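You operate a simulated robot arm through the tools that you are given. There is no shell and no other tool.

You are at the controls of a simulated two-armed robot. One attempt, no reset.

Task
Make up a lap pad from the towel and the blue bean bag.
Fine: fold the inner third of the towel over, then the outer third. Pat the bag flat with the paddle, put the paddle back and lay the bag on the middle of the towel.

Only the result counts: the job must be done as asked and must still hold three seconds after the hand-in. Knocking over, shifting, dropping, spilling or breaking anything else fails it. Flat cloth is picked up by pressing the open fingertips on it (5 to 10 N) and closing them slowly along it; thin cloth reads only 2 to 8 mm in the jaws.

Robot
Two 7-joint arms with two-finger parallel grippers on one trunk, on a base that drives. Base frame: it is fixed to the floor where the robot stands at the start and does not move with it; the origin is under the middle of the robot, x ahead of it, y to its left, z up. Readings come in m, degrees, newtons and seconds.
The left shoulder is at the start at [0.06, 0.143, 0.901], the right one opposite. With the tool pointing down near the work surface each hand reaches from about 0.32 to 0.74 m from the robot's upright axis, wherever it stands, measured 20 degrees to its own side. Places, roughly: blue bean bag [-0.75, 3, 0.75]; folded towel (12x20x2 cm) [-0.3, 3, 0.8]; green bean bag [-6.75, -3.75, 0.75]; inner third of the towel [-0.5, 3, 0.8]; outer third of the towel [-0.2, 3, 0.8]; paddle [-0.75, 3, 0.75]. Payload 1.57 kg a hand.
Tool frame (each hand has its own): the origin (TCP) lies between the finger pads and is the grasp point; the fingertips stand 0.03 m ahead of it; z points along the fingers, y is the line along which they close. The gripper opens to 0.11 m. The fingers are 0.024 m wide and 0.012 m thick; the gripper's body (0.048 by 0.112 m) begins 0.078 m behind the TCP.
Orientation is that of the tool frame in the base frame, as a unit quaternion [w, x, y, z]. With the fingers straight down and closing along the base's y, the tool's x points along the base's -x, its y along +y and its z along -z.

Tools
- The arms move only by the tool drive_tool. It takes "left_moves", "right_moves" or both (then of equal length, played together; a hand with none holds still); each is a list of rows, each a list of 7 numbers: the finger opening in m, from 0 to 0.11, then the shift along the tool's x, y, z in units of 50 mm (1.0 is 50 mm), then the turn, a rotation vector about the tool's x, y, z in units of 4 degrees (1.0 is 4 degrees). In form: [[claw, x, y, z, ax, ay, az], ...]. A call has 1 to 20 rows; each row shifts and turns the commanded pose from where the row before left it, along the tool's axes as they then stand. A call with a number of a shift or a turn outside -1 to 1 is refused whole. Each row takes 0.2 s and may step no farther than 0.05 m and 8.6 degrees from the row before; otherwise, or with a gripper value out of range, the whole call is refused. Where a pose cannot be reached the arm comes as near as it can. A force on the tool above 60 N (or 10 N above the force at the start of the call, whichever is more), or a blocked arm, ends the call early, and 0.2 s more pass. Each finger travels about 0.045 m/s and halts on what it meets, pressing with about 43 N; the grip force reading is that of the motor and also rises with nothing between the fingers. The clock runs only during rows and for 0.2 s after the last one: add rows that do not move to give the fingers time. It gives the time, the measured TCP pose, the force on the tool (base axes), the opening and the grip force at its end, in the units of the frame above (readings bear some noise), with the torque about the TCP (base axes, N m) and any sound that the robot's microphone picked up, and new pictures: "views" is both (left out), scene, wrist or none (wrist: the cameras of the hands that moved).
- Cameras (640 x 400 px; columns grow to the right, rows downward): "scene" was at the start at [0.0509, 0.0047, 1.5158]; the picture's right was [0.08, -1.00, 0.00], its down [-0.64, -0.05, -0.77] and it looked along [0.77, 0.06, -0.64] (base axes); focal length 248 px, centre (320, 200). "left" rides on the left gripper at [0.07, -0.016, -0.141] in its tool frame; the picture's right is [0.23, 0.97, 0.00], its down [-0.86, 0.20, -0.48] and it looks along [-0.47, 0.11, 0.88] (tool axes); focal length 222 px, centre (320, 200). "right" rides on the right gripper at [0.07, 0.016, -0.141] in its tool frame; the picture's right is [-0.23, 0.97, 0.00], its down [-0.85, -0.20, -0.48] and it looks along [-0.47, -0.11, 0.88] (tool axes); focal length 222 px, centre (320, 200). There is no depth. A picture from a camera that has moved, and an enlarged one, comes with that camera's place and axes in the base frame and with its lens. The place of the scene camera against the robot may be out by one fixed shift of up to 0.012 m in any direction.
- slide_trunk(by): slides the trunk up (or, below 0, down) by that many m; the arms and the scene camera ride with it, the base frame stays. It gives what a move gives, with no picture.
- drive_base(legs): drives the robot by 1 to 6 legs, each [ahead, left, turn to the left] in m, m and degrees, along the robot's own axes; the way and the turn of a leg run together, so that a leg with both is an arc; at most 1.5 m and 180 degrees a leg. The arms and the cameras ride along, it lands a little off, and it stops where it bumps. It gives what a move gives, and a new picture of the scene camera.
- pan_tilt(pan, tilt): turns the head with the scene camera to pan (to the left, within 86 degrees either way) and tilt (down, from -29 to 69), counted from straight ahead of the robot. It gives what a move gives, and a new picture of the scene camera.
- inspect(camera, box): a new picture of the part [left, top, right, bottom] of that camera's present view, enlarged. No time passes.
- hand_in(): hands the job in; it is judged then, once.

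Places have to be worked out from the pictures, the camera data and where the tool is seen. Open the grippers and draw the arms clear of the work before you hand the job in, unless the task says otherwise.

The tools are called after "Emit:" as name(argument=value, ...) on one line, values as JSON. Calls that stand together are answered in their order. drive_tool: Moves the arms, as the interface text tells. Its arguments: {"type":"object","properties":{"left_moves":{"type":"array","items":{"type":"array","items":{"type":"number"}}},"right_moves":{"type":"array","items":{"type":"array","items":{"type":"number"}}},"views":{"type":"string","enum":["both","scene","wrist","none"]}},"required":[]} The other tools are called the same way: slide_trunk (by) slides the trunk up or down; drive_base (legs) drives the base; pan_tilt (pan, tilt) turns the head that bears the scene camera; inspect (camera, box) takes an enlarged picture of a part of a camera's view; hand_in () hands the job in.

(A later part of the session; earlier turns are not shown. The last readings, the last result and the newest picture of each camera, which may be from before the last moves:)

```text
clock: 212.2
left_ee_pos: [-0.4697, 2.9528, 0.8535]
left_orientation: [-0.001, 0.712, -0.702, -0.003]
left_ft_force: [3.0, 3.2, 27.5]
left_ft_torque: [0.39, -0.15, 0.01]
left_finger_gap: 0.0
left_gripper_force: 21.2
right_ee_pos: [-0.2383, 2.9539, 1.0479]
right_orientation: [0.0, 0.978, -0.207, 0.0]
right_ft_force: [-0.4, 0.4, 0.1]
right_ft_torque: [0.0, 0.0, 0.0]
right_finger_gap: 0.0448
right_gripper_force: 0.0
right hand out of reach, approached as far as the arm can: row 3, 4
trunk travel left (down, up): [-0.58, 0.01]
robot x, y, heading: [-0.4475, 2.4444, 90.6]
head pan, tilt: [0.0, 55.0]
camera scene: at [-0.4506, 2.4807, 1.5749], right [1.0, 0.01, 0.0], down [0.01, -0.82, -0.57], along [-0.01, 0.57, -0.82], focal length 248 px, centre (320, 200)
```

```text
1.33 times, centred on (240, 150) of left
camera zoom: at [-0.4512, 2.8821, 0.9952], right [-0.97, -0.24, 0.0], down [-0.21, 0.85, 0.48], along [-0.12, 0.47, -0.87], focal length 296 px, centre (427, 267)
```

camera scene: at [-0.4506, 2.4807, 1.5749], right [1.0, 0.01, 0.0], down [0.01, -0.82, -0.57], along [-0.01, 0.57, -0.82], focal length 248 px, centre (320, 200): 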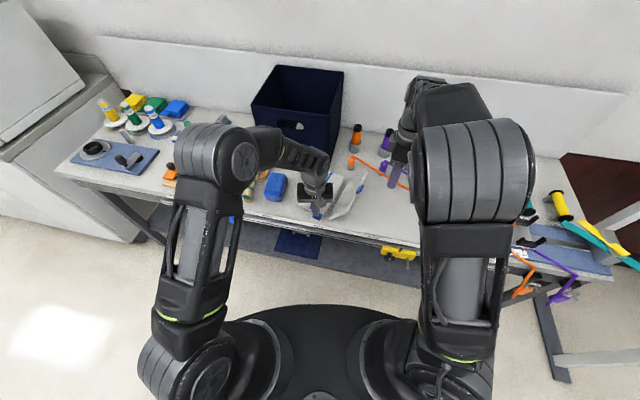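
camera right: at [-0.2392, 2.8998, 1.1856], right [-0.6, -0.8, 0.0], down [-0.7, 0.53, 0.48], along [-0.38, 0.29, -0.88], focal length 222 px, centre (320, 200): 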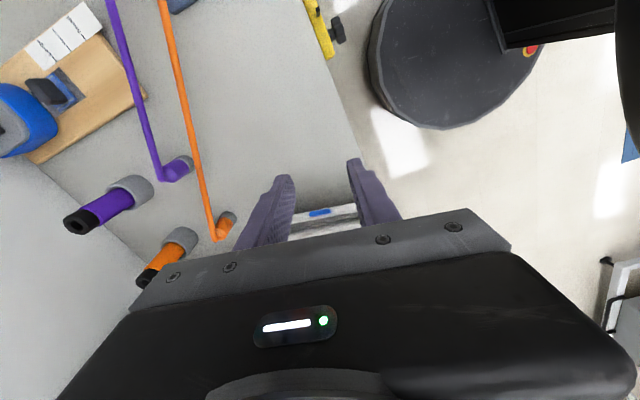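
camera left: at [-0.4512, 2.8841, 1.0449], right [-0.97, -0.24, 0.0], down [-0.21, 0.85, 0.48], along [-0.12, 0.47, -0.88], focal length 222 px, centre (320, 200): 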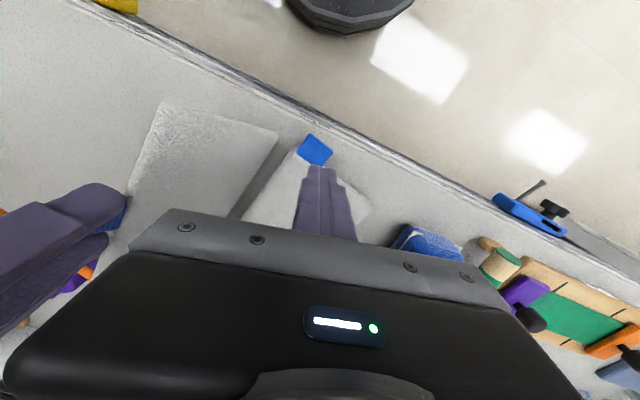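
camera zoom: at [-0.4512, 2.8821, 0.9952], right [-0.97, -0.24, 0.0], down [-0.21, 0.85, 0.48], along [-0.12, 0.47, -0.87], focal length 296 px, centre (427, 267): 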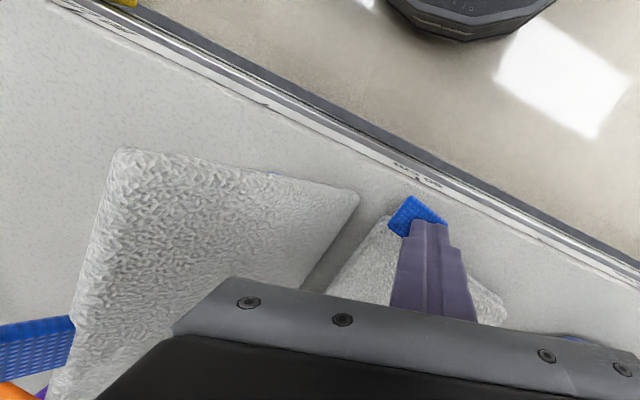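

The flap settles back to ~57° when released. New plan: pin the stack at its left-centre with the left hand, and push with the right hand tilted 45° (fingers pointing down-left), which keeps the hand bodies apart. First move the left pin.

Emit:
drive_tool(left_moves=[[0.0, 0, 0, -0.8, 0, 0, 0], [0.0, 0, 0, -0.9, 0, 0, 0], [0.0, -0.87, 0.11, 0, 0, 0, 0], [0.0, -0.87, 0.11, 0, 0, 0, 0], [0.0, -0.87, 0.11, 0, 0, 0, 0], [0.0, 0, 0, 0.8, 0, 0, 0], [0.0, 0, 0, 0.6, 0, 0, 0], [0.0, 0, 0, 0, 0, 0, 0], [0.0, 0, 0, 0, 0, 0, 0], [0.0, 0, 0, 0, 0, 0, 0], [0.0, 0, 0, 0, 0, 0, 0], [0.0, 0, 0, 0, 0, 0, 0], [0.0, 0, 0, 0, 0, 0, 0], [0.0, 0, 0, 0, 0, 0, 0], [0.0, 0, 0, 0, 0, 0, 0], [0.0, 0, 0, 0, 0, 0, 0], [0.0, 0, 0, 0, 0, 0, 0]], right_moves=[[0.0, 0, 0, 0, 0, 0, 1], [0.0, 0, 0, 0, 0, 0, 1], [0.0, 0, 0, 0, 0, 0, 1], [0.0, 0, 0, 0, 0, 0, 1], [0.0, 0, 0, 0, 0, 0, 1], [0.0, 0, 0, 0, 0, 0, 1], [0.0, 0, 0, 0, 0, 0, 1], [0.0, 0, 0, 0, 0, 0, 1], [0.0, 0, 0, 0, 0, 0, 1], [0.0, 0, 0, 0, 0, 0, 1], [0.0, 0, 0, 0, 0, 0, 1], [0.0, 0, 0, 0, 0, 0, 1], [0.0, 0, 0, 0, 0, 0, 1], [0.0, 0, 0, 0, 0, 0, 1], [0.0, 0, 0, 0, 0, 0, 1], [0.0, 0, 0, 0, 0, 0, 1], [0.0, 0, 0, 0, 0, 0, 1]], views="both")

Emit:
inspect(camera="scene", box=[240, 135, 400, 235])

```text
clock: 215.8
left_ee_pos: [-0.4893, 3.0799, 0.8693]
left_orientation: [-0.001, 0.713, -0.701, -0.002]
left_ft_force: [-0.7, -0.5, -0.6]
left_ft_torque: [0.03, -0.01, -0.03]
left_finger_gap: 0.0001
left_gripper_force: 21.1
right_ee_pos: [-0.2381, 2.954, 1.0473]
right_orientation: [0.0, -0.695, 0.719, -0.001]
right_ft_force: [-0.2, -0.8, 0.9]
right_ft_torque: [-0.04, -0.02, 0.01]
right_finger_gap: 0.0
right_gripper_force: 21.1
trunk travel left (down, up): [-0.58, 0.01]
robot x, y, heading: [-0.4449, 2.4455, 90.9]
head pan, tilt: [0.0, 55.0]
camera scene: at [-0.4509, 2.4827, 1.5747], right [1.0, 0.01, 0.0], down [0.01, -0.82, -0.57], along [-0.01, 0.57, -0.82], focal length 248 px, centre (320, 200)
camera right: at [-0.2571, 2.8859, 1.1885], right [-0.97, 0.26, 0.0], down [0.23, 0.85, 0.48], along [0.13, 0.46, -0.88], focal length 222 px, centre (320, 200)
camera left: at [-0.4714, 3.0107, 1.0115], right [-0.97, -0.24, 0.0], down [-0.21, 0.85, 0.48], along [-0.12, 0.47, -0.88], focal length 222 px, centre (320, 200)
```

scene: 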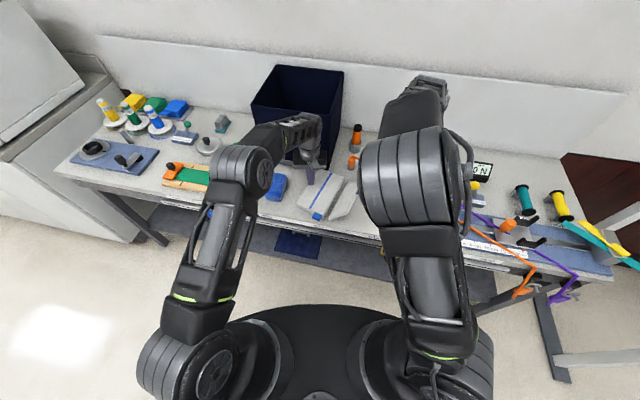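
right: 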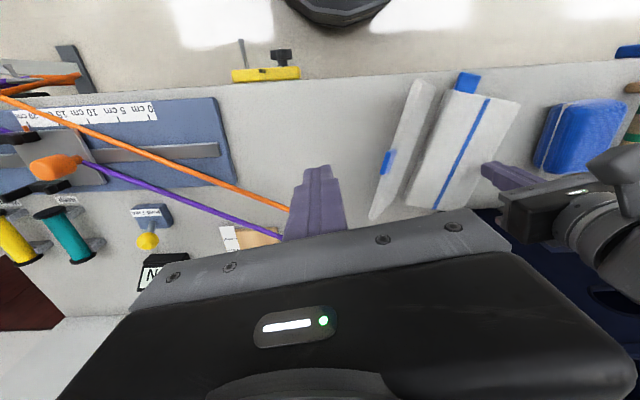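
left: 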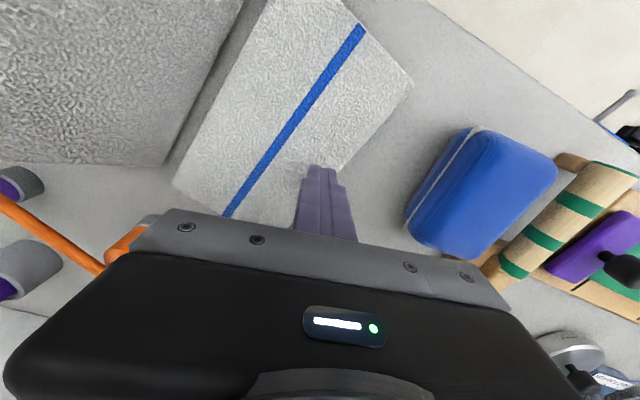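

```text
4.00 times, centred on (320, 185) of scene
camera zoom: at [-0.4509, 2.4827, 1.5747], right [1.0, 0.01, 0.0], down [0.01, -0.82, -0.57], along [-0.01, 0.57, -0.82], focal length 993 px, centre (320, 260)
```

zoom: 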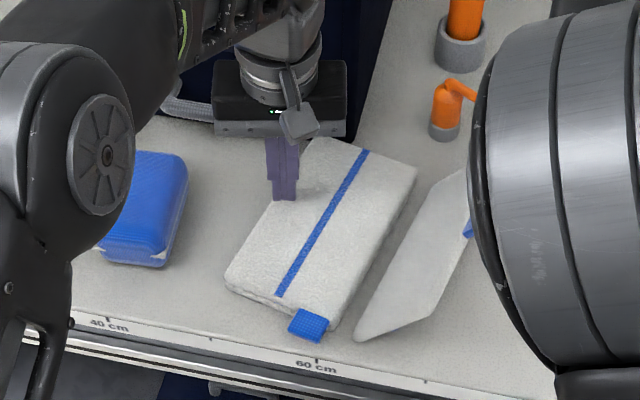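

Left finger is at the stack's left edge; shift it 1.5 cm inward and press down to ~20 N.

Emit:
drive_tool(left_moves=[[0.0, 0, -0.3, 0, 0, 0, 0], [0.0, 0, 0, 0.24, 0, 0, 0], [0.0, 0, 0, 0.06, 0, 0, 0], [0.0, 0, 0, 0, 0, 0, 0]], views="none")

```text
clock: 216.8
left_ee_pos: [-0.4734, 3.0832, 0.8543]
left_orientation: [-0.001, 0.713, -0.701, -0.003]
left_ft_force: [-2.0, 0.7, 8.8]
left_ft_torque: [-0.12, 0.07, 0.04]
left_finger_gap: 0.0
left_gripper_force: 21.5
right_ee_pos: [-0.2373, 2.9531, 1.0479]
right_orientation: [0.001, -0.695, 0.719, -0.001]
right_ft_force: [0.2, 0.0, -0.5]
right_ft_torque: [-0.01, 0.01, 0.01]
right_finger_gap: 0.0
right_gripper_force: 21.6
trunk travel left (down, up): [-0.58, 0.01]
robot x, y, heading: [-0.4487, 2.4412, 90.7]
head pan, tilt: [0.0, 55.0]
```

Press 2.5 mm more; tilt the right hand 44° (fingers pointing down-left) and bring its tips to the right of the flap at z≈0.875.

Emit:
drive_tool(left_moves=[[0.0, 0, 0, 0.05, 0, 0, 0], [0.0, 0, 0, 0, 0, 0, 0], [0.0, 0, 0, 0, 0, 0, 0], [0.0, 0, 0, 0, 0, 0, 0], [0.0, 0, 0, 0, 0, 0, 0], [0.0, 0, 0, 0, 0, 0, 0], [0.0, 0, 0, 0, 0, 0, 0], [0.0, 0, 0, 0, 0, 0, 0], [0.0, 0, 0, 0, 0, 0, 0], [0.0, 0, 0, 0, 0, 0, 0], [0.0, 0, 0, 0, 0, 0, 0], [0.0, 0, 0, 0, 0, 0, 0], [0.0, 0, 0, 0, 0, 0, 0], [0.0, 0, 0, 0, 0, 0, 0], [0.0, 0, 0, 0, 0, 0, 0], [0.0, 0, 0, 0, 0, 0, 0]], right_moves=[[0.0, 0, 0, 0, -1, 0, 0], [0.0, 0, 0, 0, -1, 0, 0], [0.0, 0, 0, 0, -1, 0, 0], [0.0, 0, 0, 0, -1, 0, 0], [0.0, 0, 0, 0, -1, 0, 0], [0.0, 0, 0, 0, -1, 0, 0], [0.0, 0, 0, 0, -1, 0, 0], [0.0, 0, 0, 0, -1, 0, 0], [0.0, 0, 0, 0, -1, 0, 0], [0.0, 0, 0, 0, -1, 0, 0], [0.0, 0, 0, 0, -1, 0, 0], [0.0, -0.2275, -0.3555, 0.702, 0, 0, 0], [0.0, -0.2275, -0.3555, 0.702, 0, 0, 0], [0.0, -0.2275, -0.3555, 0.702, 0, 0, 0], [0.0, -0.2275, -0.3555, 0.702, 0, 0, 0], [0.0, 0, 0, 0, 0, 0, 0]], views="both")

Emit:
inspect(camera="scene", box=[240, 135, 400, 235])

```text
clock: 220.2
left_ee_pos: [-0.4726, 3.0827, 0.8541]
left_orientation: [-0.004, 0.712, -0.702, -0.003]
left_ft_force: [-6.6, 2.3, 33.7]
left_ft_torque: [-0.22, 0.25, -0.01]
left_finger_gap: 0.0
left_gripper_force: 21.1
right_ee_pos: [-0.3694, 2.8976, 0.9479]
right_orientation: [-0.257, -0.645, 0.667, 0.27]
right_ft_force: [0.0, -0.5, -0.1]
right_ft_torque: [0.0, 0.03, 0.0]
right_finger_gap: 0.0
right_gripper_force: 21.4
right hand out of reach, approached as far as the arm can: row 6, 7, 8, 9, 10, 11, 12, 13, 14, 15
trunk travel left (down, up): [-0.58, 0.01]
robot x, y, heading: [-0.4457, 2.4422, 90.9]
head pan, tilt: [0.0, 55.0]
camera scene: at [-0.4515, 2.4793, 1.5749], right [1.0, 0.01, 0.0], down [0.01, -0.82, -0.58], along [-0.01, 0.58, -0.82], focal length 248 px, centre (320, 200)
camera right: at [-0.2875, 2.8261, 1.0615], right [-0.7, 0.25, 0.67], down [0.5, 0.84, 0.21], along [-0.51, 0.49, -0.71], focal length 222 px, centre (320, 200)
camera left: at [-0.4555, 3.0122, 0.9961], right [-0.97, -0.24, 0.0], down [-0.21, 0.85, 0.49], along [-0.12, 0.47, -0.87], focal length 222 px, centre (320, 200)
```

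scene: 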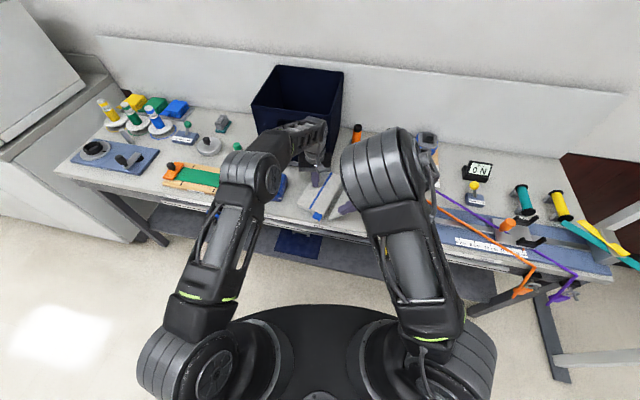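
right: 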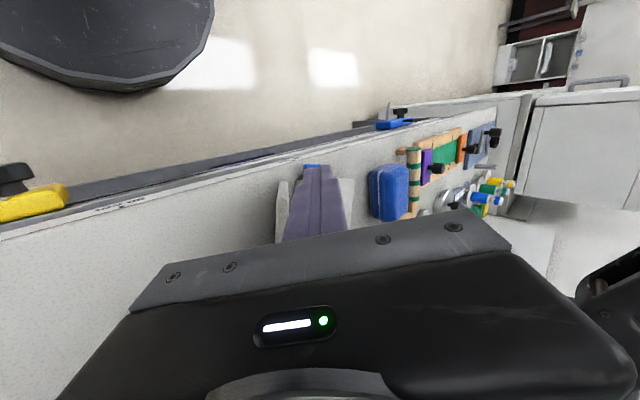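
left: 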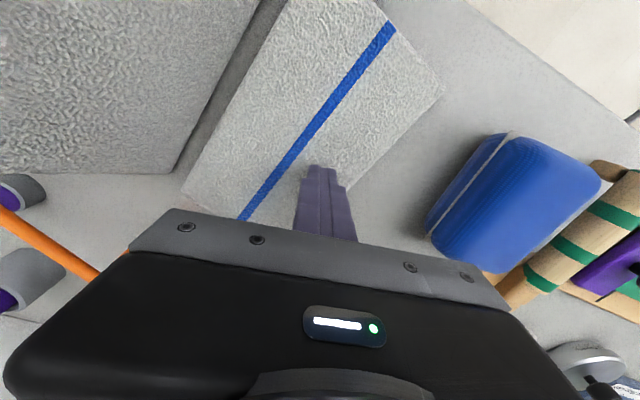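

```text
4.00 times, centred on (320, 185) of scene
camera zoom: at [-0.4515, 2.4793, 1.5749], right [1.0, 0.01, 0.0], down [0.01, -0.82, -0.58], along [-0.01, 0.58, -0.82], focal length 993 px, centre (320, 260)
```

zoom: 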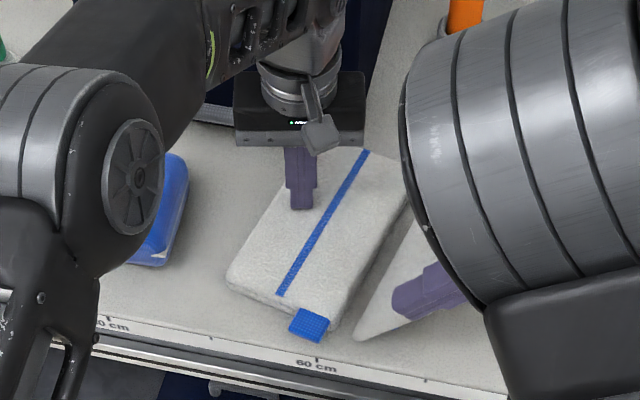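

The right arm can't reach forward when tilted. I swap roles: right hand will pin the stack (front-left), left hand will pull the flap over from its right side. First lift the left and untilt the right.

Emit:
drive_tool(left_moves=[[0.0, 0, 0, -0.7, 0, 0, 0], [0.0, 0, 0, -0.9, 0, 0, 0], [0.0, 0, 0, -0.9, 0, 0, 0], [0.0, 0, 0, -0.8, 0, 0, 0], [0.0, 0, 0, 0, 0, 0, 0], [0.0, 0, 0, 0, 0, 0, 0], [0.0, 0, 0, 0, 0, 0, 0], [0.0, 0, 0, 0, 0, 0, 0], [0.0, 0, 0, 0, 0, 0, 0], [0.0, 0, 0, 0, 0, 0, 0], [0.0, 0, 0, 0, 0, 0, 0], [0.0, 0, 0, 0, 0, 0, 0], [0.0, 0, 0, 0, 0, 0, 0]], right_moves=[[0.0, 0, 0, -0.4, 0, 0, 0], [0.0, 0, 0, 0, 1, 0, 0], [0.0, 0, 0, 0, 1, 0, 0], [0.0, 0, 0, 0, 1, 0, 0], [0.0, 0, 0, 0, 1, 0, 0], [0.0, 0, 0, 0, 1, 0, 0], [0.0, 0, 0, 0, 1, 0, 0], [0.0, 0, 0, 0, 1, 0, 0], [0.0, 0, 0, 0, 1, 0, 0], [0.0, 0, 0, 0, 1, 0, 0], [0.0, 0, 0, 0, 1, 0, 0], [0.0, 0, 0, 0, 1, 0, 0], [0.0, 0, 0, 0, 0, 0, 0]], views="scene")

```text
clock: 222.9
left_ee_pos: [-0.4741, 3.0824, 1.0157]
left_orientation: [-0.001, 0.712, -0.702, -0.002]
left_ft_force: [-1.5, -0.7, 0.4]
left_ft_torque: [-0.03, 0.01, -0.01]
left_finger_gap: 0.0
left_gripper_force: 21.7
right_ee_pos: [-0.3545, 2.9018, 0.9615]
right_orientation: [0.001, -0.696, 0.718, 0.001]
right_ft_force: [0.4, 0.0, -1.0]
right_ft_torque: [0.0, 0.01, 0.0]
right_finger_gap: 0.0
right_gripper_force: 21.5
trunk travel left (down, up): [-0.58, 0.01]
robot x, y, heading: [-0.4476, 2.4436, 90.7]
head pan, tilt: [0.0, 55.0]
camera scene: at [-0.4508, 2.4828, 1.5747], right [1.0, 0.01, 0.0], down [0.01, -0.82, -0.57], along [-0.01, 0.57, -0.82], focal length 248 px, centre (320, 200)
```

scene: 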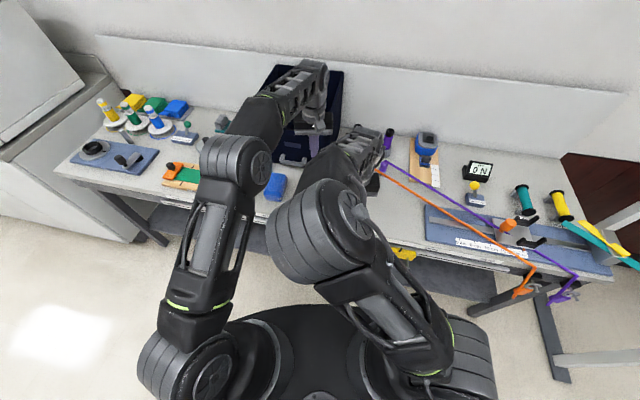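

Crossing the arms isn't viable. Instead: left pins at the rear-left of the stack, and the right (tool straight down) pushes mid-flap with lower fingertips. Move the right hand up and to the flap's right side.

Emit:
drive_tool(right_moves=[[0.0, 0.3, 0, -0.6, 0, 0, 0], [0.0, 0.3, 0, -0.6, 0, 0, 0], [0.0, 0, -0.8, -0.4, 0, 0, 0], [0.0, 0, -0.9, 0, 0, 0, 0], [0.0, 0, -0.9, 0, 0, 0, 0], [0.0, -0.5, -0.2, 0, 0, 0, 0], [0.0, -0.6, 0, 0, 0, 0, 0], [0.0, 0, 0, 0, 0, 0, 0], [0.0, 0, 0, 0, 0, 0, 0]], views="both")

Emit:
inspect(camera="left", box=[0, 0, 640, 400])

```text
clock: 224.9
left_ee_pos: [-0.4737, 3.083, 1.0159]
left_orientation: [-0.001, 0.712, -0.702, -0.001]
left_ft_force: [0.6, 0.3, 0.1]
left_ft_torque: [-0.01, -0.03, 0.04]
left_finger_gap: 0.0
left_gripper_force: 21.6
right_ee_pos: [-0.2147, 2.9225, 1.0428]
right_orientation: [0.001, -0.695, 0.719, -0.001]
right_ft_force: [-0.1, 0.3, 0.0]
right_ft_torque: [-0.02, -0.02, 0.02]
right_finger_gap: 0.0001
right_gripper_force: 21.2
trunk travel left (down, up): [-0.58, 0.01]
robot x, y, heading: [-0.4445, 2.4448, 90.7]
head pan, tilt: [0.0, 55.0]
camera scene: at [-0.4508, 2.483, 1.5747], right [1.0, 0.01, 0.0], down [0.01, -0.82, -0.57], along [-0.01, 0.57, -0.82], focal length 248 px, centre (320, 200)
camera right: at [-0.2341, 2.8542, 1.1837], right [-0.97, 0.26, 0.0], down [0.23, 0.85, 0.48], along [0.13, 0.46, -0.88], focal length 222 px, centre (320, 200)
```

scene: 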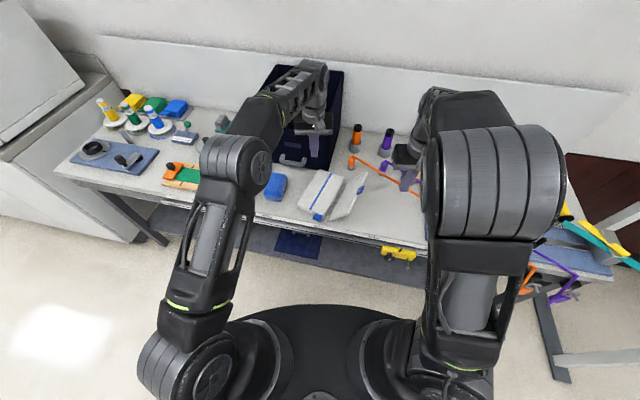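
right: 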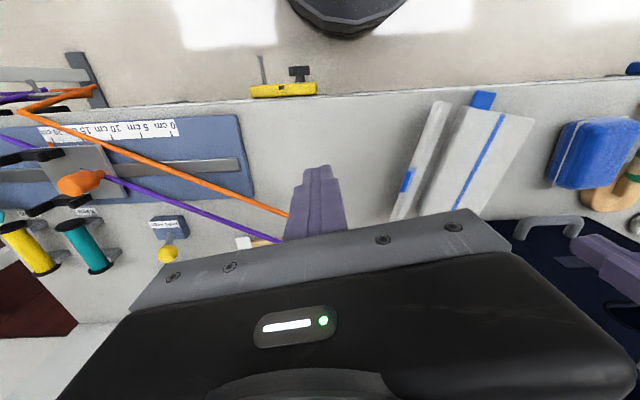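

```text
1.00 times, centred on (320, 200) of left (not enlarged: the box is as wide or as high as the picture)
camera zoom: at [-0.4561, 3.0133, 1.1579], right [-0.97, -0.24, 0.0], down [-0.21, 0.85, 0.48], along [-0.12, 0.47, -0.88], focal length 222 px, centre (320, 200)
```

zoom: 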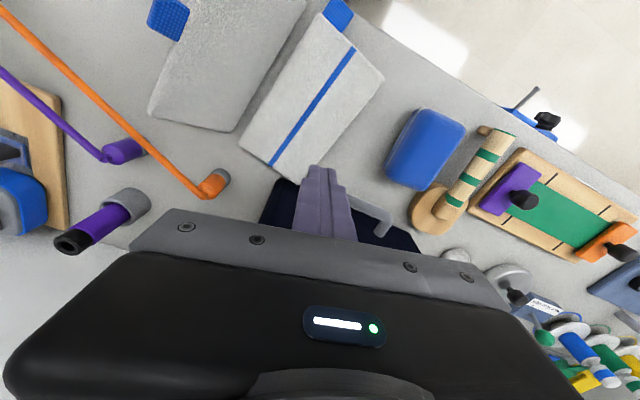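

I'll use another method: grip the flap by its thickness (fingers closing along u') with the hand tilted in line with it, then swing it over while pressing slightly down. First the left hand goes away left, then trunk −0.08 and base 6 cm ahead for better reach.

Emit:
drive_tool(left_moves=[[0.0, 0.3, 0.9, 0, 0, 0, 0], [0.0, 0.4, 0.9, 0, 0, 0, 0], [0.0, 0.4, 0.9, 0, 0, 0, 0], [0.0, 0.5, 0.8, 0, 0, 0, 0], [0.0, 0.5, 0.8, 0, 0, 0, 0], [0.0, 0.5, 0.8, 0, 0, 0, 0], [0.0, 0.4, 0.8, -0.5, 0, 0, 0], [0.0, 0, 0, -0.7, 0, 0, 0]], right_moves=[[0.1, 0, 0, 0, 0, 0, 1], [0.1, 0, 0, 0, 0, 0, 1], [0.1, 0, 0, 0, 0, 0, 1], [0.1, 0, 0, 0, 0, 0, 1], [0.1, 0, 0, 0, 0, 0, 1], [0.1, 0, 0, 0, 0, 0, 1], [0.1, 0, 0, 0, 0, 0, 0], [0.1, 0, 0, 0, 0, 0, 0]], views="none")

Emit:
slide_trunk(by=-0.08)

Emit:
drive_base(legs=[[0.06, 0.0, 0]])

Emit:
inspect(camera="right", box=[0, 0, 640, 400])

Emit:
inspect(camera="scene", box=[240, 135, 400, 235])

```text
refused: row 7 steps farther than a row can; nothing moved
```

```text
clock: 226.1
left_ee_pos: [-0.4747, 3.0829, 0.9363]
left_orientation: [0.0, 0.712, -0.702, -0.002]
left_ft_force: [-0.8, -0.1, 0.1]
left_ft_torque: [0.0, 0.0, -0.02]
left_finger_gap: 0.0
left_gripper_force: 21.3
right_ee_pos: [-0.2155, 2.9214, 0.9633]
right_orientation: [0.001, -0.695, 0.719, 0.0]
right_ft_force: [-0.8, 0.0, 0.8]
right_ft_torque: [0.01, 0.01, 0.0]
right_finger_gap: 0.0
right_gripper_force: 21.0
trunk travel left (down, up): [-0.5, 0.09]
robot x, y, heading: [-0.4493, 2.4425, 90.7]
head pan, tilt: [0.0, 55.0]
```

```text
clock: 227.2
left_ee_pos: [-0.4767, 3.1406, 0.9348]
left_orientation: [0.004, 0.713, -0.701, 0.0]
left_ft_force: [0.7, 0.3, -0.1]
left_ft_torque: [0.04, 0.01, 0.02]
left_finger_gap: 0.0
left_gripper_force: 21.5
right_ee_pos: [-0.2156, 2.9849, 0.9624]
right_orientation: [0.001, -0.695, 0.719, 0.0]
right_ft_force: [-0.3, -0.9, -0.2]
right_ft_torque: [0.01, -0.03, -0.01]
right_finger_gap: 0.0
right_gripper_force: 21.1
trunk travel left (down, up): [-0.5, 0.09]
robot x, y, heading: [-0.4469, 2.5046, 91.0]
head pan, tilt: [0.0, 55.0]
stopped in leg 1: the robot was blocked; the commanded pose is now the measured one
camera scene: at [-0.4517, 2.5437, 1.4947], right [1.0, 0.02, 0.0], down [0.01, -0.82, -0.57], along [-0.01, 0.57, -0.82], focal length 248 px, centre (320, 200)
```

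scene: 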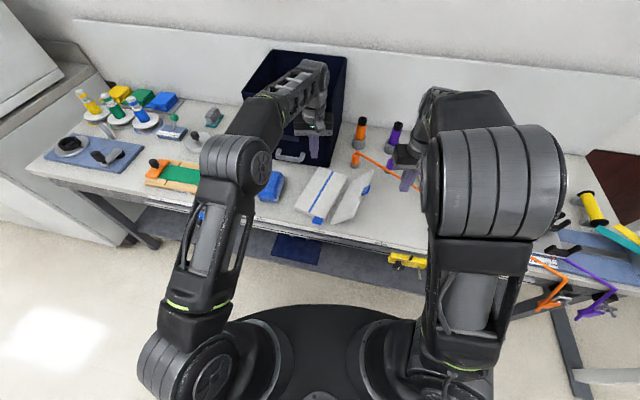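

```text
1.00 times, centred on (320, 200) of right (not enlarged: the box is as wide or as high as the picture)
camera zoom: at [-0.2354, 2.9153, 1.1037], right [-0.97, 0.26, 0.0], down [0.23, 0.85, 0.48], along [0.13, 0.46, -0.88], focal length 222 px, centre (320, 200)
```

zoom: 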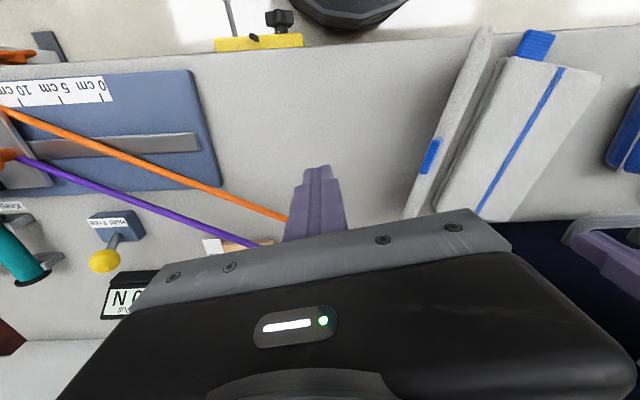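

```text
4.00 times, centred on (320, 185) of scene
camera zoom: at [-0.4517, 2.5437, 1.4947], right [1.0, 0.02, 0.0], down [0.01, -0.82, -0.57], along [-0.01, 0.57, -0.82], focal length 993 px, centre (320, 260)
```

zoom: 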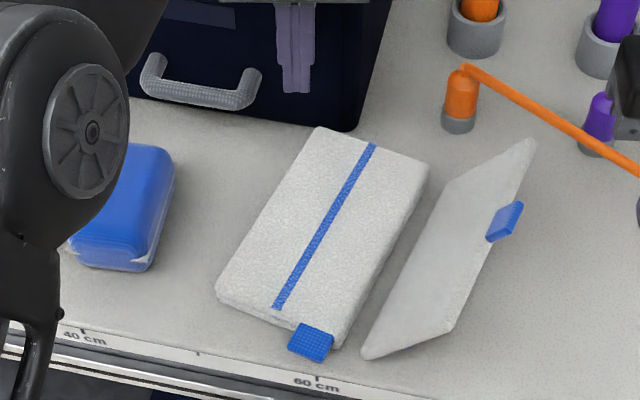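

The left-hand move had been refused, so the left hand came close to the box when driving. I pull it back toward me right away, then up/left.

Emit:
drive_tool(left_moves=[[0.0, 0.8, 0, 0, 0, 0, 0], [0.0, 0.8, 0, 0, 0, 0, 0], [0.0, 0.3, 0.8, 0, 0, 0, 0], [0.0, 0.3, 0.9, 0, 0, 0, 0], [0.0, 0.3, 0.9, 0, 0, 0, 0], [0.0, 0, 0.9, 0, 0, 0, 0], [0.0, 0, 0.9, 0, 0, 0, 0], [0.0, 0, 0.9, -0.3, 0, 0, 0], [0.0, 0, 0, -0.8, 0, 0, 0]], right_moves=[[0.1, 0, 0, 0, 0, 0, 1], [0.1, 0, 0, 0, 0, 0, 1], [0.1, 0, 0, 0, 0, 0, 1], [0.1, 0, 0, 0, 0, 0, 1], [0.1, 0, 0, 0, 0, 0, 1], [0.1, 0, 0, 0, 0, 0, 1], [0.1, 0, 0, 0, 0, 0, 0], [0.1, 0, 0, 0, 0, 0, 0], [0.1, 0, 0, 0, 0, 0, 0]], views="scene")

Emit:
inspect(camera="scene", box=[210, 30, 402, 150])

```text
clock: 229.2
left_ee_pos: [-0.7387, 3.0103, 0.9917]
left_orientation: [0.004, 0.713, -0.702, 0.0]
left_ft_force: [0.2, -0.1, 0.0]
left_ft_torque: [0.01, 0.0, -0.02]
left_finger_gap: 0.0
left_gripper_force: 21.6
right_ee_pos: [-0.2164, 2.9824, 0.964]
right_orientation: [0.0, -0.531, 0.847, 0.0]
right_ft_force: [0.1, -0.6, 0.3]
right_ft_torque: [0.03, -0.04, 0.02]
right_finger_gap: 0.0998
right_gripper_force: 0.1
trunk travel left (down, up): [-0.5, 0.09]
robot x, y, heading: [-0.4487, 2.5036, 90.8]
head pan, tilt: [0.0, 55.0]
camera scene: at [-0.4514, 2.5431, 1.4947], right [1.0, 0.02, 0.0], down [0.01, -0.82, -0.57], along [-0.01, 0.57, -0.82], focal length 248 px, centre (320, 200)
```

scene: 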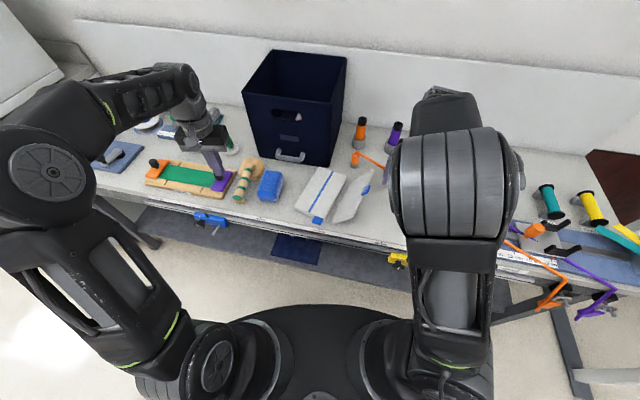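

```text
3.33 times, centred on (306, 90) of scene
camera zoom: at [-0.4514, 2.5431, 1.4947], right [1.0, 0.02, 0.0], down [0.01, -0.82, -0.57], along [-0.01, 0.57, -0.82], focal length 828 px, centre (367, 567)
```

zoom: 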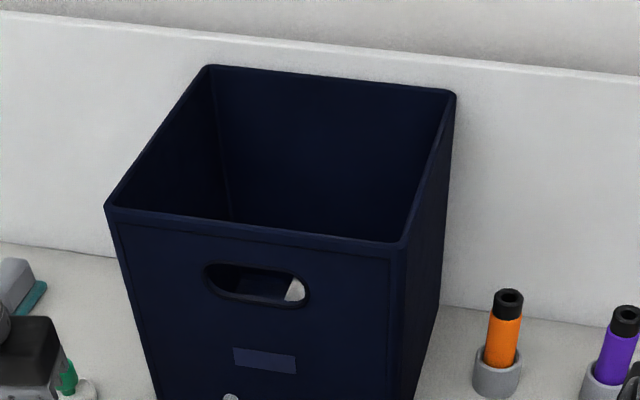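

The box is where it was (within measuring error). Now I position the right hand (closing along u', opened 10 cm) above the front part of the flap and tilt it 32° in line with the flap.

Emit:
drive_tool(right_moves=[[0.1, 0.596, 0.496, 0, 0, 0, 0], [0.1, 0.596, 0.496, 0, 0, 0, 0], [0.1, 0.596, 0.496, 0, 0, 0, 0], [0.1, 0, 0, 0, -1, 0, 0], [0.1, 0, 0, 0, -1, 0, 0], [0.1, 0, 0, 0, -1, 0, 0], [0.1, 0, 0, 0, -1, 0, 0], [0.1, 0, 0, 0, -1, 0, 0], [0.1, 0, 0, 0, -1, 0, 0], [0.1, 0, 0, 0, -1, 0, 0], [0.1, 0, 0, 0, -1, 0, 0], [0.1, 0, 0, 0, 0, 0, 0]], views="both")

Emit:
inspect(camera="scene", box=[260, 135, 420, 235])

```text
clock: 231.8
left_ee_pos: [-0.7398, 3.0108, 0.9912]
left_orientation: [0.004, 0.713, -0.701, 0.001]
left_ft_force: [-0.1, -0.4, 0.5]
left_ft_torque: [-0.01, -0.05, 0.0]
left_finger_gap: 0.0
left_gripper_force: 20.9
right_ee_pos: [-0.3233, 2.9346, 0.9618]
right_orientation: [-0.147, -0.51, 0.815, 0.234]
right_ft_force: [0.1, 0.7, -0.1]
right_ft_torque: [0.02, -0.02, 0.0]
right_finger_gap: 0.1
right_gripper_force: 0.0
trunk travel left (down, up): [-0.5, 0.09]
robot x, y, heading: [-0.4495, 2.5044, 90.8]
head pan, tilt: [0.0, 55.0]
camera scene: at [-0.4522, 2.5437, 1.4947], right [1.0, 0.02, 0.0], down [0.01, -0.82, -0.57], along [-0.01, 0.57, -0.82], focal length 248 px, centre (320, 200)
camera right: at [-0.2988, 2.8468, 1.0907], right [-0.64, 0.56, 0.52], down [0.75, 0.58, 0.3], along [-0.13, 0.58, -0.8], focal length 222 px, centre (320, 200)
```

scene: 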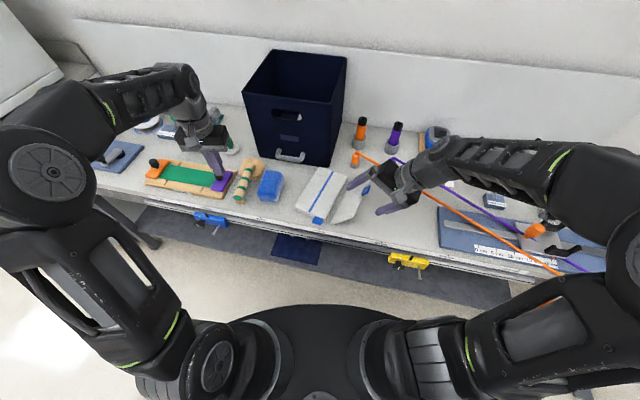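
right: 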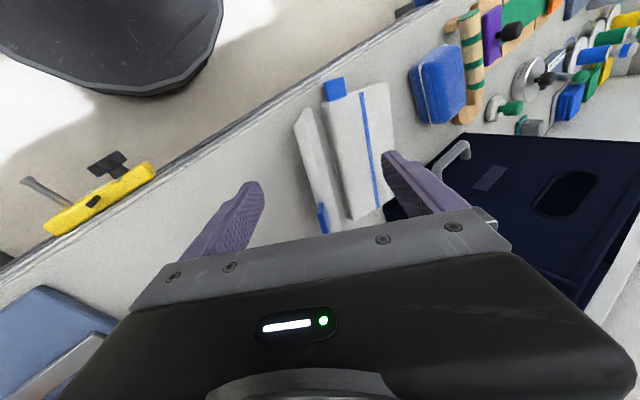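

```text
4.00 times, centred on (340, 185) of scene
camera zoom: at [-0.4522, 2.5437, 1.4947], right [1.0, 0.02, 0.0], down [0.01, -0.82, -0.57], along [-0.01, 0.57, -0.82], focal length 993 px, centre (240, 260)
```

zoom: 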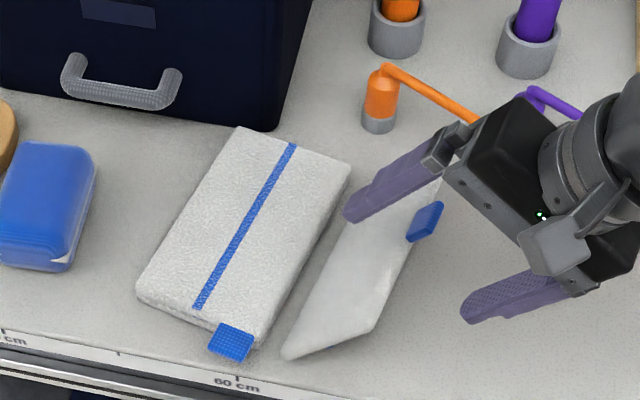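

A clean posture with the elbow out. The gripper is lined up with the flap; advance 6 cm along the fingers.

Emit:
drive_tool(right_moves=[[0.1, 0, 0, 0.4, 0, 0, 0], [0.1, 0, 0, 0.4, 0, 0, 0], [0.1, 0, 0, 0.4, 0, 0, 0], [0.1, 0, 0, 0, 0, 0, 0]], views="none")

Emit:
inspect(camera="scene", box=[260, 135, 420, 235])

Emit:
inspect(camera="right", box=[160, 60, 480, 260])

```text
clock: 232.8
left_ee_pos: [-0.7379, 3.0102, 0.9927]
left_orientation: [0.004, 0.713, -0.701, 0.001]
left_ft_force: [0.4, 0.1, -0.6]
left_ft_torque: [0.02, -0.01, 0.0]
left_finger_gap: 0.0003
left_gripper_force: 21.4
right_ee_pos: [-0.3516, 2.9501, 0.9106]
right_orientation: [-0.145, -0.511, 0.814, 0.234]
right_ft_force: [0.1, 0.1, -0.5]
right_ft_torque: [-0.01, 0.05, 0.0]
right_finger_gap: 0.0999
right_gripper_force: 0.1
trunk travel left (down, up): [-0.5, 0.09]
robot x, y, heading: [-0.4487, 2.5061, 91.0]
head pan, tilt: [0.0, 55.0]
```

```text
4.00 times, centred on (340, 185) of scene
camera zoom: at [-0.4517, 2.5435, 1.4947], right [1.0, 0.02, 0.0], down [0.01, -0.82, -0.57], along [-0.01, 0.57, -0.82], focal length 993 px, centre (240, 260)
```

zoom: 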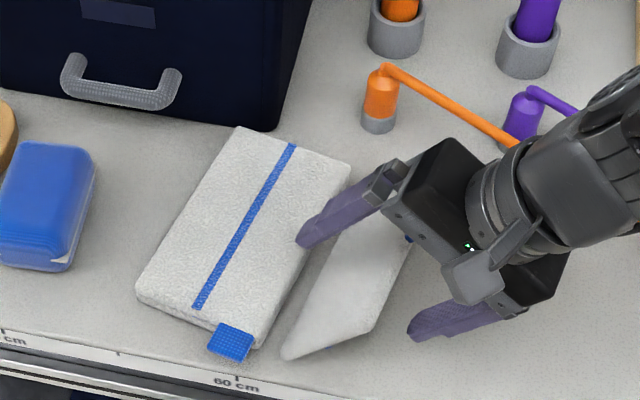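

```text
2.00 times, centred on (320, 160) of right
camera zoom: at [-0.3272, 2.8615, 1.0396], right [-0.65, 0.56, 0.52], down [0.75, 0.58, 0.3], along [-0.13, 0.58, -0.8], focal length 444 px, centre (320, 280)
```

zoom: 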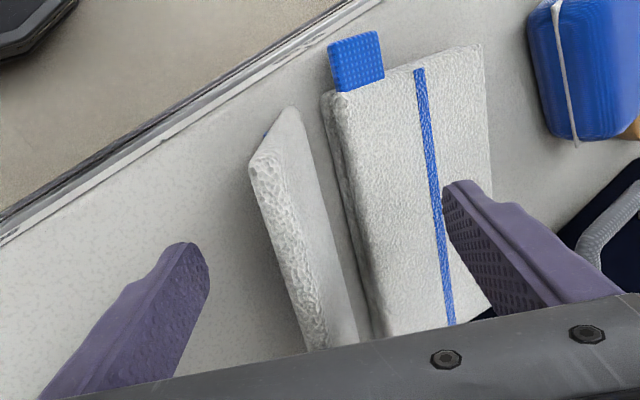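

The flap is between the fingers. Advance 1 cm more and close on its thickness.

Emit:
drive_tool(right_moves=[[0.1, 0, 0, 0.25, 0, 0, 0], [0.08, 0, 0, 0, 0, 0, 0], [0.065, 0, 0, 0, 0, 0, 0], [0.05, 0, 0, 0, 0, 0, 0], [0.04, 0, 0, 0, 0, 0, 0], [0.03, 0, 0, 0, 0, 0, 0], [0.02, 0, 0, 0, 0, 0, 0], [0.01, 0, 0, 0, 0, 0, 0], [0.0, 0, 0, 0, 0, 0, 0], [0.0, 0, 0, 0, 0, 0, 0]], views="none")

Emit:
inspect(camera="scene", box=[260, 135, 420, 235])

Emit:
inspect(camera="right", box=[160, 60, 480, 260])

```text
clock: 235.0
left_ee_pos: [-0.7395, 3.0104, 0.9921]
left_orientation: [0.004, 0.713, -0.701, 0.001]
left_ft_force: [0.2, -0.2, -0.7]
left_ft_torque: [-0.01, -0.01, 0.01]
left_finger_gap: 0.0
left_gripper_force: 21.1
right_ee_pos: [-0.3575, 2.9523, 0.9]
right_orientation: [-0.145, -0.511, 0.815, 0.233]
right_ft_force: [-0.4, 0.4, 0.1]
right_ft_torque: [-0.08, -0.07, 0.01]
right_finger_gap: 0.0118
right_gripper_force: 28.9
trunk travel left (down, up): [-0.5, 0.09]
robot x, y, heading: [-0.4461, 2.5037, 90.9]
head pan, tilt: [0.0, 55.0]
```

```text
4.00 times, centred on (340, 185) of scene
camera zoom: at [-0.4519, 2.5438, 1.4947], right [1.0, 0.02, 0.0], down [0.01, -0.82, -0.57], along [-0.01, 0.57, -0.82], focal length 993 px, centre (240, 260)
```

zoom: 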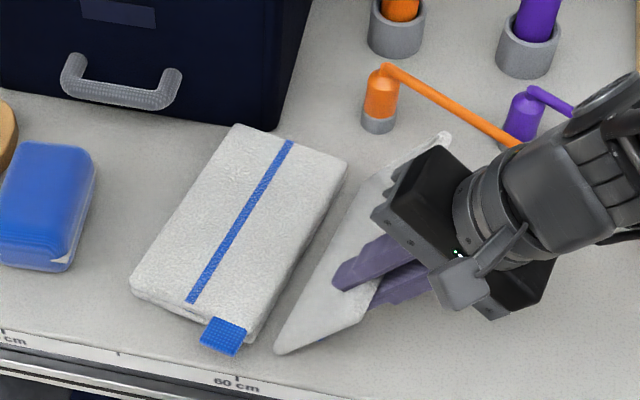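

```text
2.00 times, centred on (320, 160) of right
camera zoom: at [-0.3328, 2.8643, 1.0293], right [-0.65, 0.56, 0.52], down [0.75, 0.59, 0.3], along [-0.13, 0.58, -0.8], focal length 444 px, centre (320, 280)
```

zoom: 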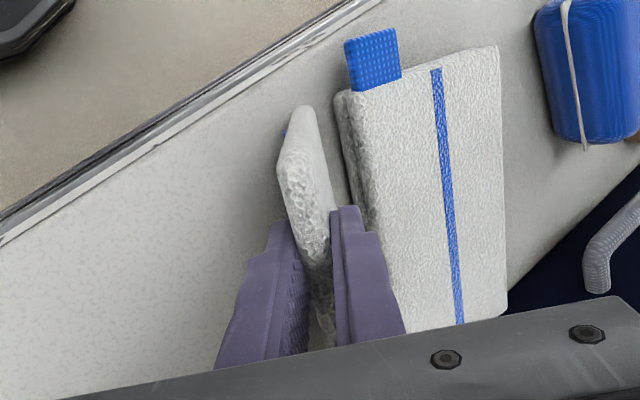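

A solid grip on the flap (11.8 mm, 29 N). Now I press ~3 mm toward the hinge (this also holds the towel down) and swing the flap 20° about the hinge axis, checking forces.

Emit:
drive_tool(right_moves=[[0.0, 0, 0, 0.06, 0, 0, 0], [0.0, 0, 0.148, -0.017, 1, 0, 0], [0.0, 0, 0.148, -0.017, 1, 0, 0], [0.0, 0, 0.148, -0.017, 1, 0, 0], [0.0, 0, 0.148, -0.017, 1, 0, 0], [0.0, 0, 0.148, -0.017, 1, 0, 0], [0.0, 0, 0, 0, 0, 0, 0]], views="none")

Emit:
inspect(camera="scene", box=[260, 135, 420, 235])

Emit:
inspect(camera="right", box=[160, 60, 480, 260])

```text
clock: 236.6
left_ee_pos: [-0.7386, 3.0097, 0.9925]
left_orientation: [0.004, 0.713, -0.701, 0.0]
left_ft_force: [0.8, 0.4, 1.0]
left_ft_torque: [0.02, -0.01, 0.03]
left_finger_gap: 0.0
left_gripper_force: 20.8
right_ee_pos: [-0.3875, 2.9682, 0.9183]
right_orientation: [-0.054, -0.529, 0.843, 0.088]
right_ft_force: [-0.3, 1.2, 6.1]
right_ft_torque: [0.77, 0.06, 0.32]
right_finger_gap: 0.0114
right_gripper_force: 28.9
trunk travel left (down, up): [-0.5, 0.09]
robot x, y, heading: [-0.4465, 2.5011, 90.9]
head pan, tilt: [0.0, 55.0]
```

```text
4.00 times, centred on (340, 185) of scene
camera zoom: at [-0.4521, 2.5433, 1.4947], right [1.0, 0.02, 0.0], down [0.01, -0.82, -0.57], along [-0.01, 0.57, -0.82], focal length 993 px, centre (240, 260)
```

zoom: 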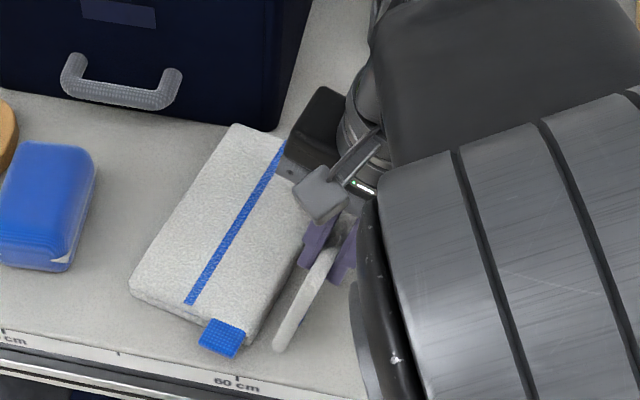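

```text
2.00 times, centred on (320, 160) of right
camera zoom: at [-0.4071, 2.8993, 1.0591], right [-0.76, 0.62, 0.2], down [0.64, 0.64, 0.43], along [0.14, 0.45, -0.88], focal length 444 px, centre (320, 280)
```

zoom: 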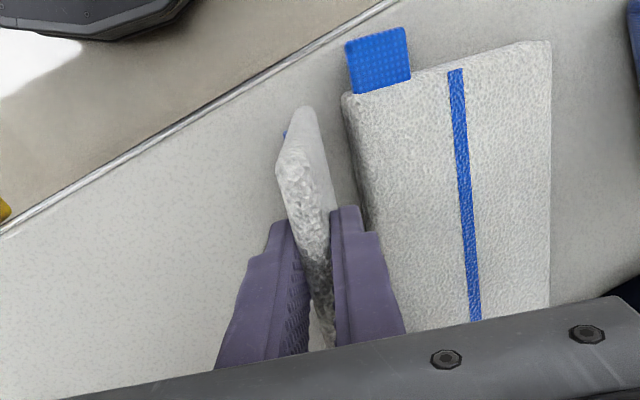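

Works: flap ~77°, the stack stayed put. Another 20°.

Emit:
drive_tool(right_moves=[[0.0, 0, 0.148, -0.007, 1, 0, 0], [0.0, 0, 0.148, -0.007, 1, 0, 0], [0.0, 0, 0.148, -0.007, 1, 0, 0], [0.0, 0, 0.148, -0.007, 1, 0, 0], [0.0, 0, 0.148, -0.007, 1, 0, 0], [0.0, 0, 0, 0, 0, 0, 0]], views="none")

Emit:
inspect(camera="scene", box=[240, 125, 400, 225])

Emit:
inspect(camera="right", box=[160, 60, 480, 260])

```text
clock: 238.0
left_ee_pos: [-0.7387, 3.0104, 0.9925]
left_orientation: [0.004, 0.713, -0.702, 0.001]
left_ft_force: [0.0, -0.1, 0.1]
left_ft_torque: [0.01, -0.02, 0.0]
left_finger_gap: 0.0003
left_gripper_force: 21.4
right_ee_pos: [-0.4181, 2.9803, 0.9207]
right_orientation: [0.038, -0.528, 0.846, -0.061]
right_ft_force: [0.2, -1.5, 3.5]
right_ft_torque: [0.59, -0.39, -0.14]
right_finger_gap: 0.0114
right_gripper_force: 29.0
trunk travel left (down, up): [-0.5, 0.09]
robot x, y, heading: [-0.4464, 2.505, 91.0]
head pan, tilt: [0.0, 55.0]
```

```text
4.00 times, centred on (320, 175) of scene
camera zoom: at [-0.452, 2.5435, 1.4942], right [1.0, 0.02, 0.0], down [0.01, -0.82, -0.57], along [-0.01, 0.57, -0.82], focal length 993 px, centre (320, 300)
```

zoom: 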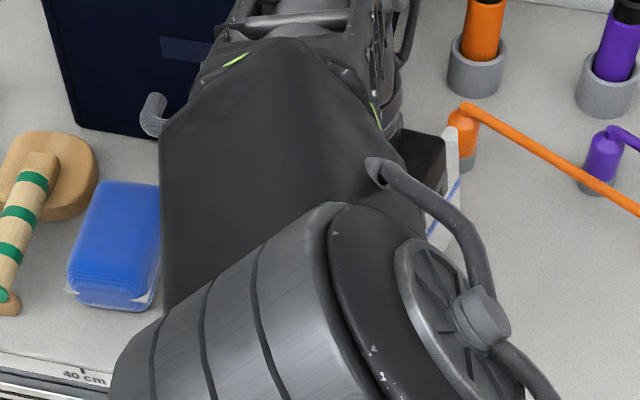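

```text
2.00 times, centred on (320, 160) of right
camera zoom: at [-0.4826, 2.9363, 1.0576], right [-0.77, 0.63, -0.14], down [0.49, 0.71, 0.5], along [0.41, 0.32, -0.85], focal length 444 px, centre (320, 280)
```

zoom: 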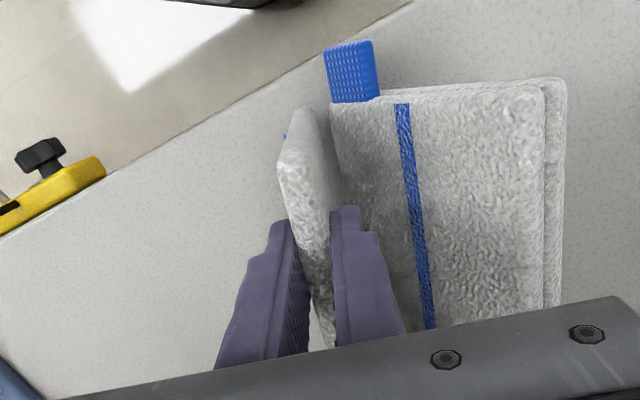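

Flap at ~97°, forces low. Continue 20° more.

Emit:
drive_tool(right_moves=[[0.0, 0, 0.148, -0.01, 1, 0, 0], [0.0, 0, 0.148, -0.01, 1, 0, 0], [0.0, 0, 0.148, -0.01, 1, 0, 0], [0.0, 0, 0.148, -0.01, 1, 0, 0], [0.0, 0, 0.148, -0.01, 1, 0, 0], [0.0, 0, 0, 0, 0, 0, 0]], views="none")

Emit:
inspect(camera="right", box=[160, 60, 480, 260])

Emit:
inspect(camera="left", box=[0, 0, 400, 250])

```text
clock: 239.1
left_ee_pos: [-0.7414, 3.0095, 0.9922]
left_orientation: [0.003, 0.714, -0.7, 0.0]
left_ft_force: [-0.5, 0.1, -0.7]
left_ft_torque: [0.0, 0.0, 0.02]
left_finger_gap: 0.0003
left_gripper_force: 21.1
right_ee_pos: [-0.4404, 2.9909, 0.9147]
right_orientation: [0.107, -0.521, 0.831, -0.166]
right_ft_force: [-2.9, -0.2, 16.6]
right_ft_torque: [-1.05, 0.51, -0.12]
right_finger_gap: 0.0114
right_gripper_force: 29.0
right hand out of reach, approached as far as the arm can: row 4, 5
trunk travel left (down, up): [-0.5, 0.09]
robot x, y, heading: [-0.4479, 2.504, 91.0]
head pan, tilt: [0.0, 55.0]
stopped in row 5 (right hand): the force on the tool passed its limit at 73 N (the readings are from after the stop); the commanded pose is now the measured one
```

```text
2.00 times, centred on (320, 160) of right
camera zoom: at [-0.5349, 2.9589, 1.0376], right [-0.71, 0.6, -0.38], down [0.37, 0.77, 0.52], along [0.6, 0.23, -0.77], focal length 444 px, centre (320, 280)
```

zoom: 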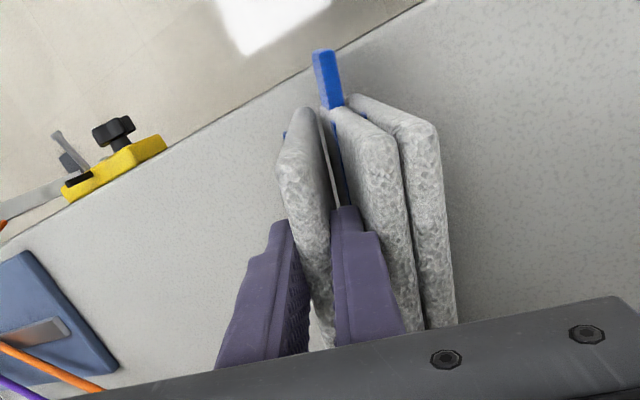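

```text
1.60 times, centred on (200, 125) of left
camera zoom: at [-0.7222, 2.9416, 1.1348], right [-0.97, -0.24, 0.01], down [-0.21, 0.85, 0.47], along [-0.12, 0.46, -0.88], focal length 355 px, centre (512, 320)
```

zoom: 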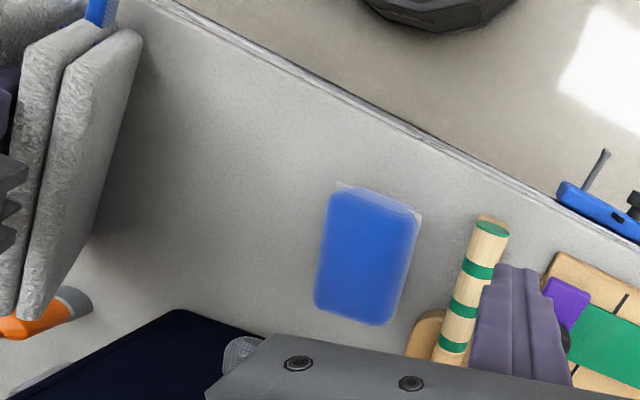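

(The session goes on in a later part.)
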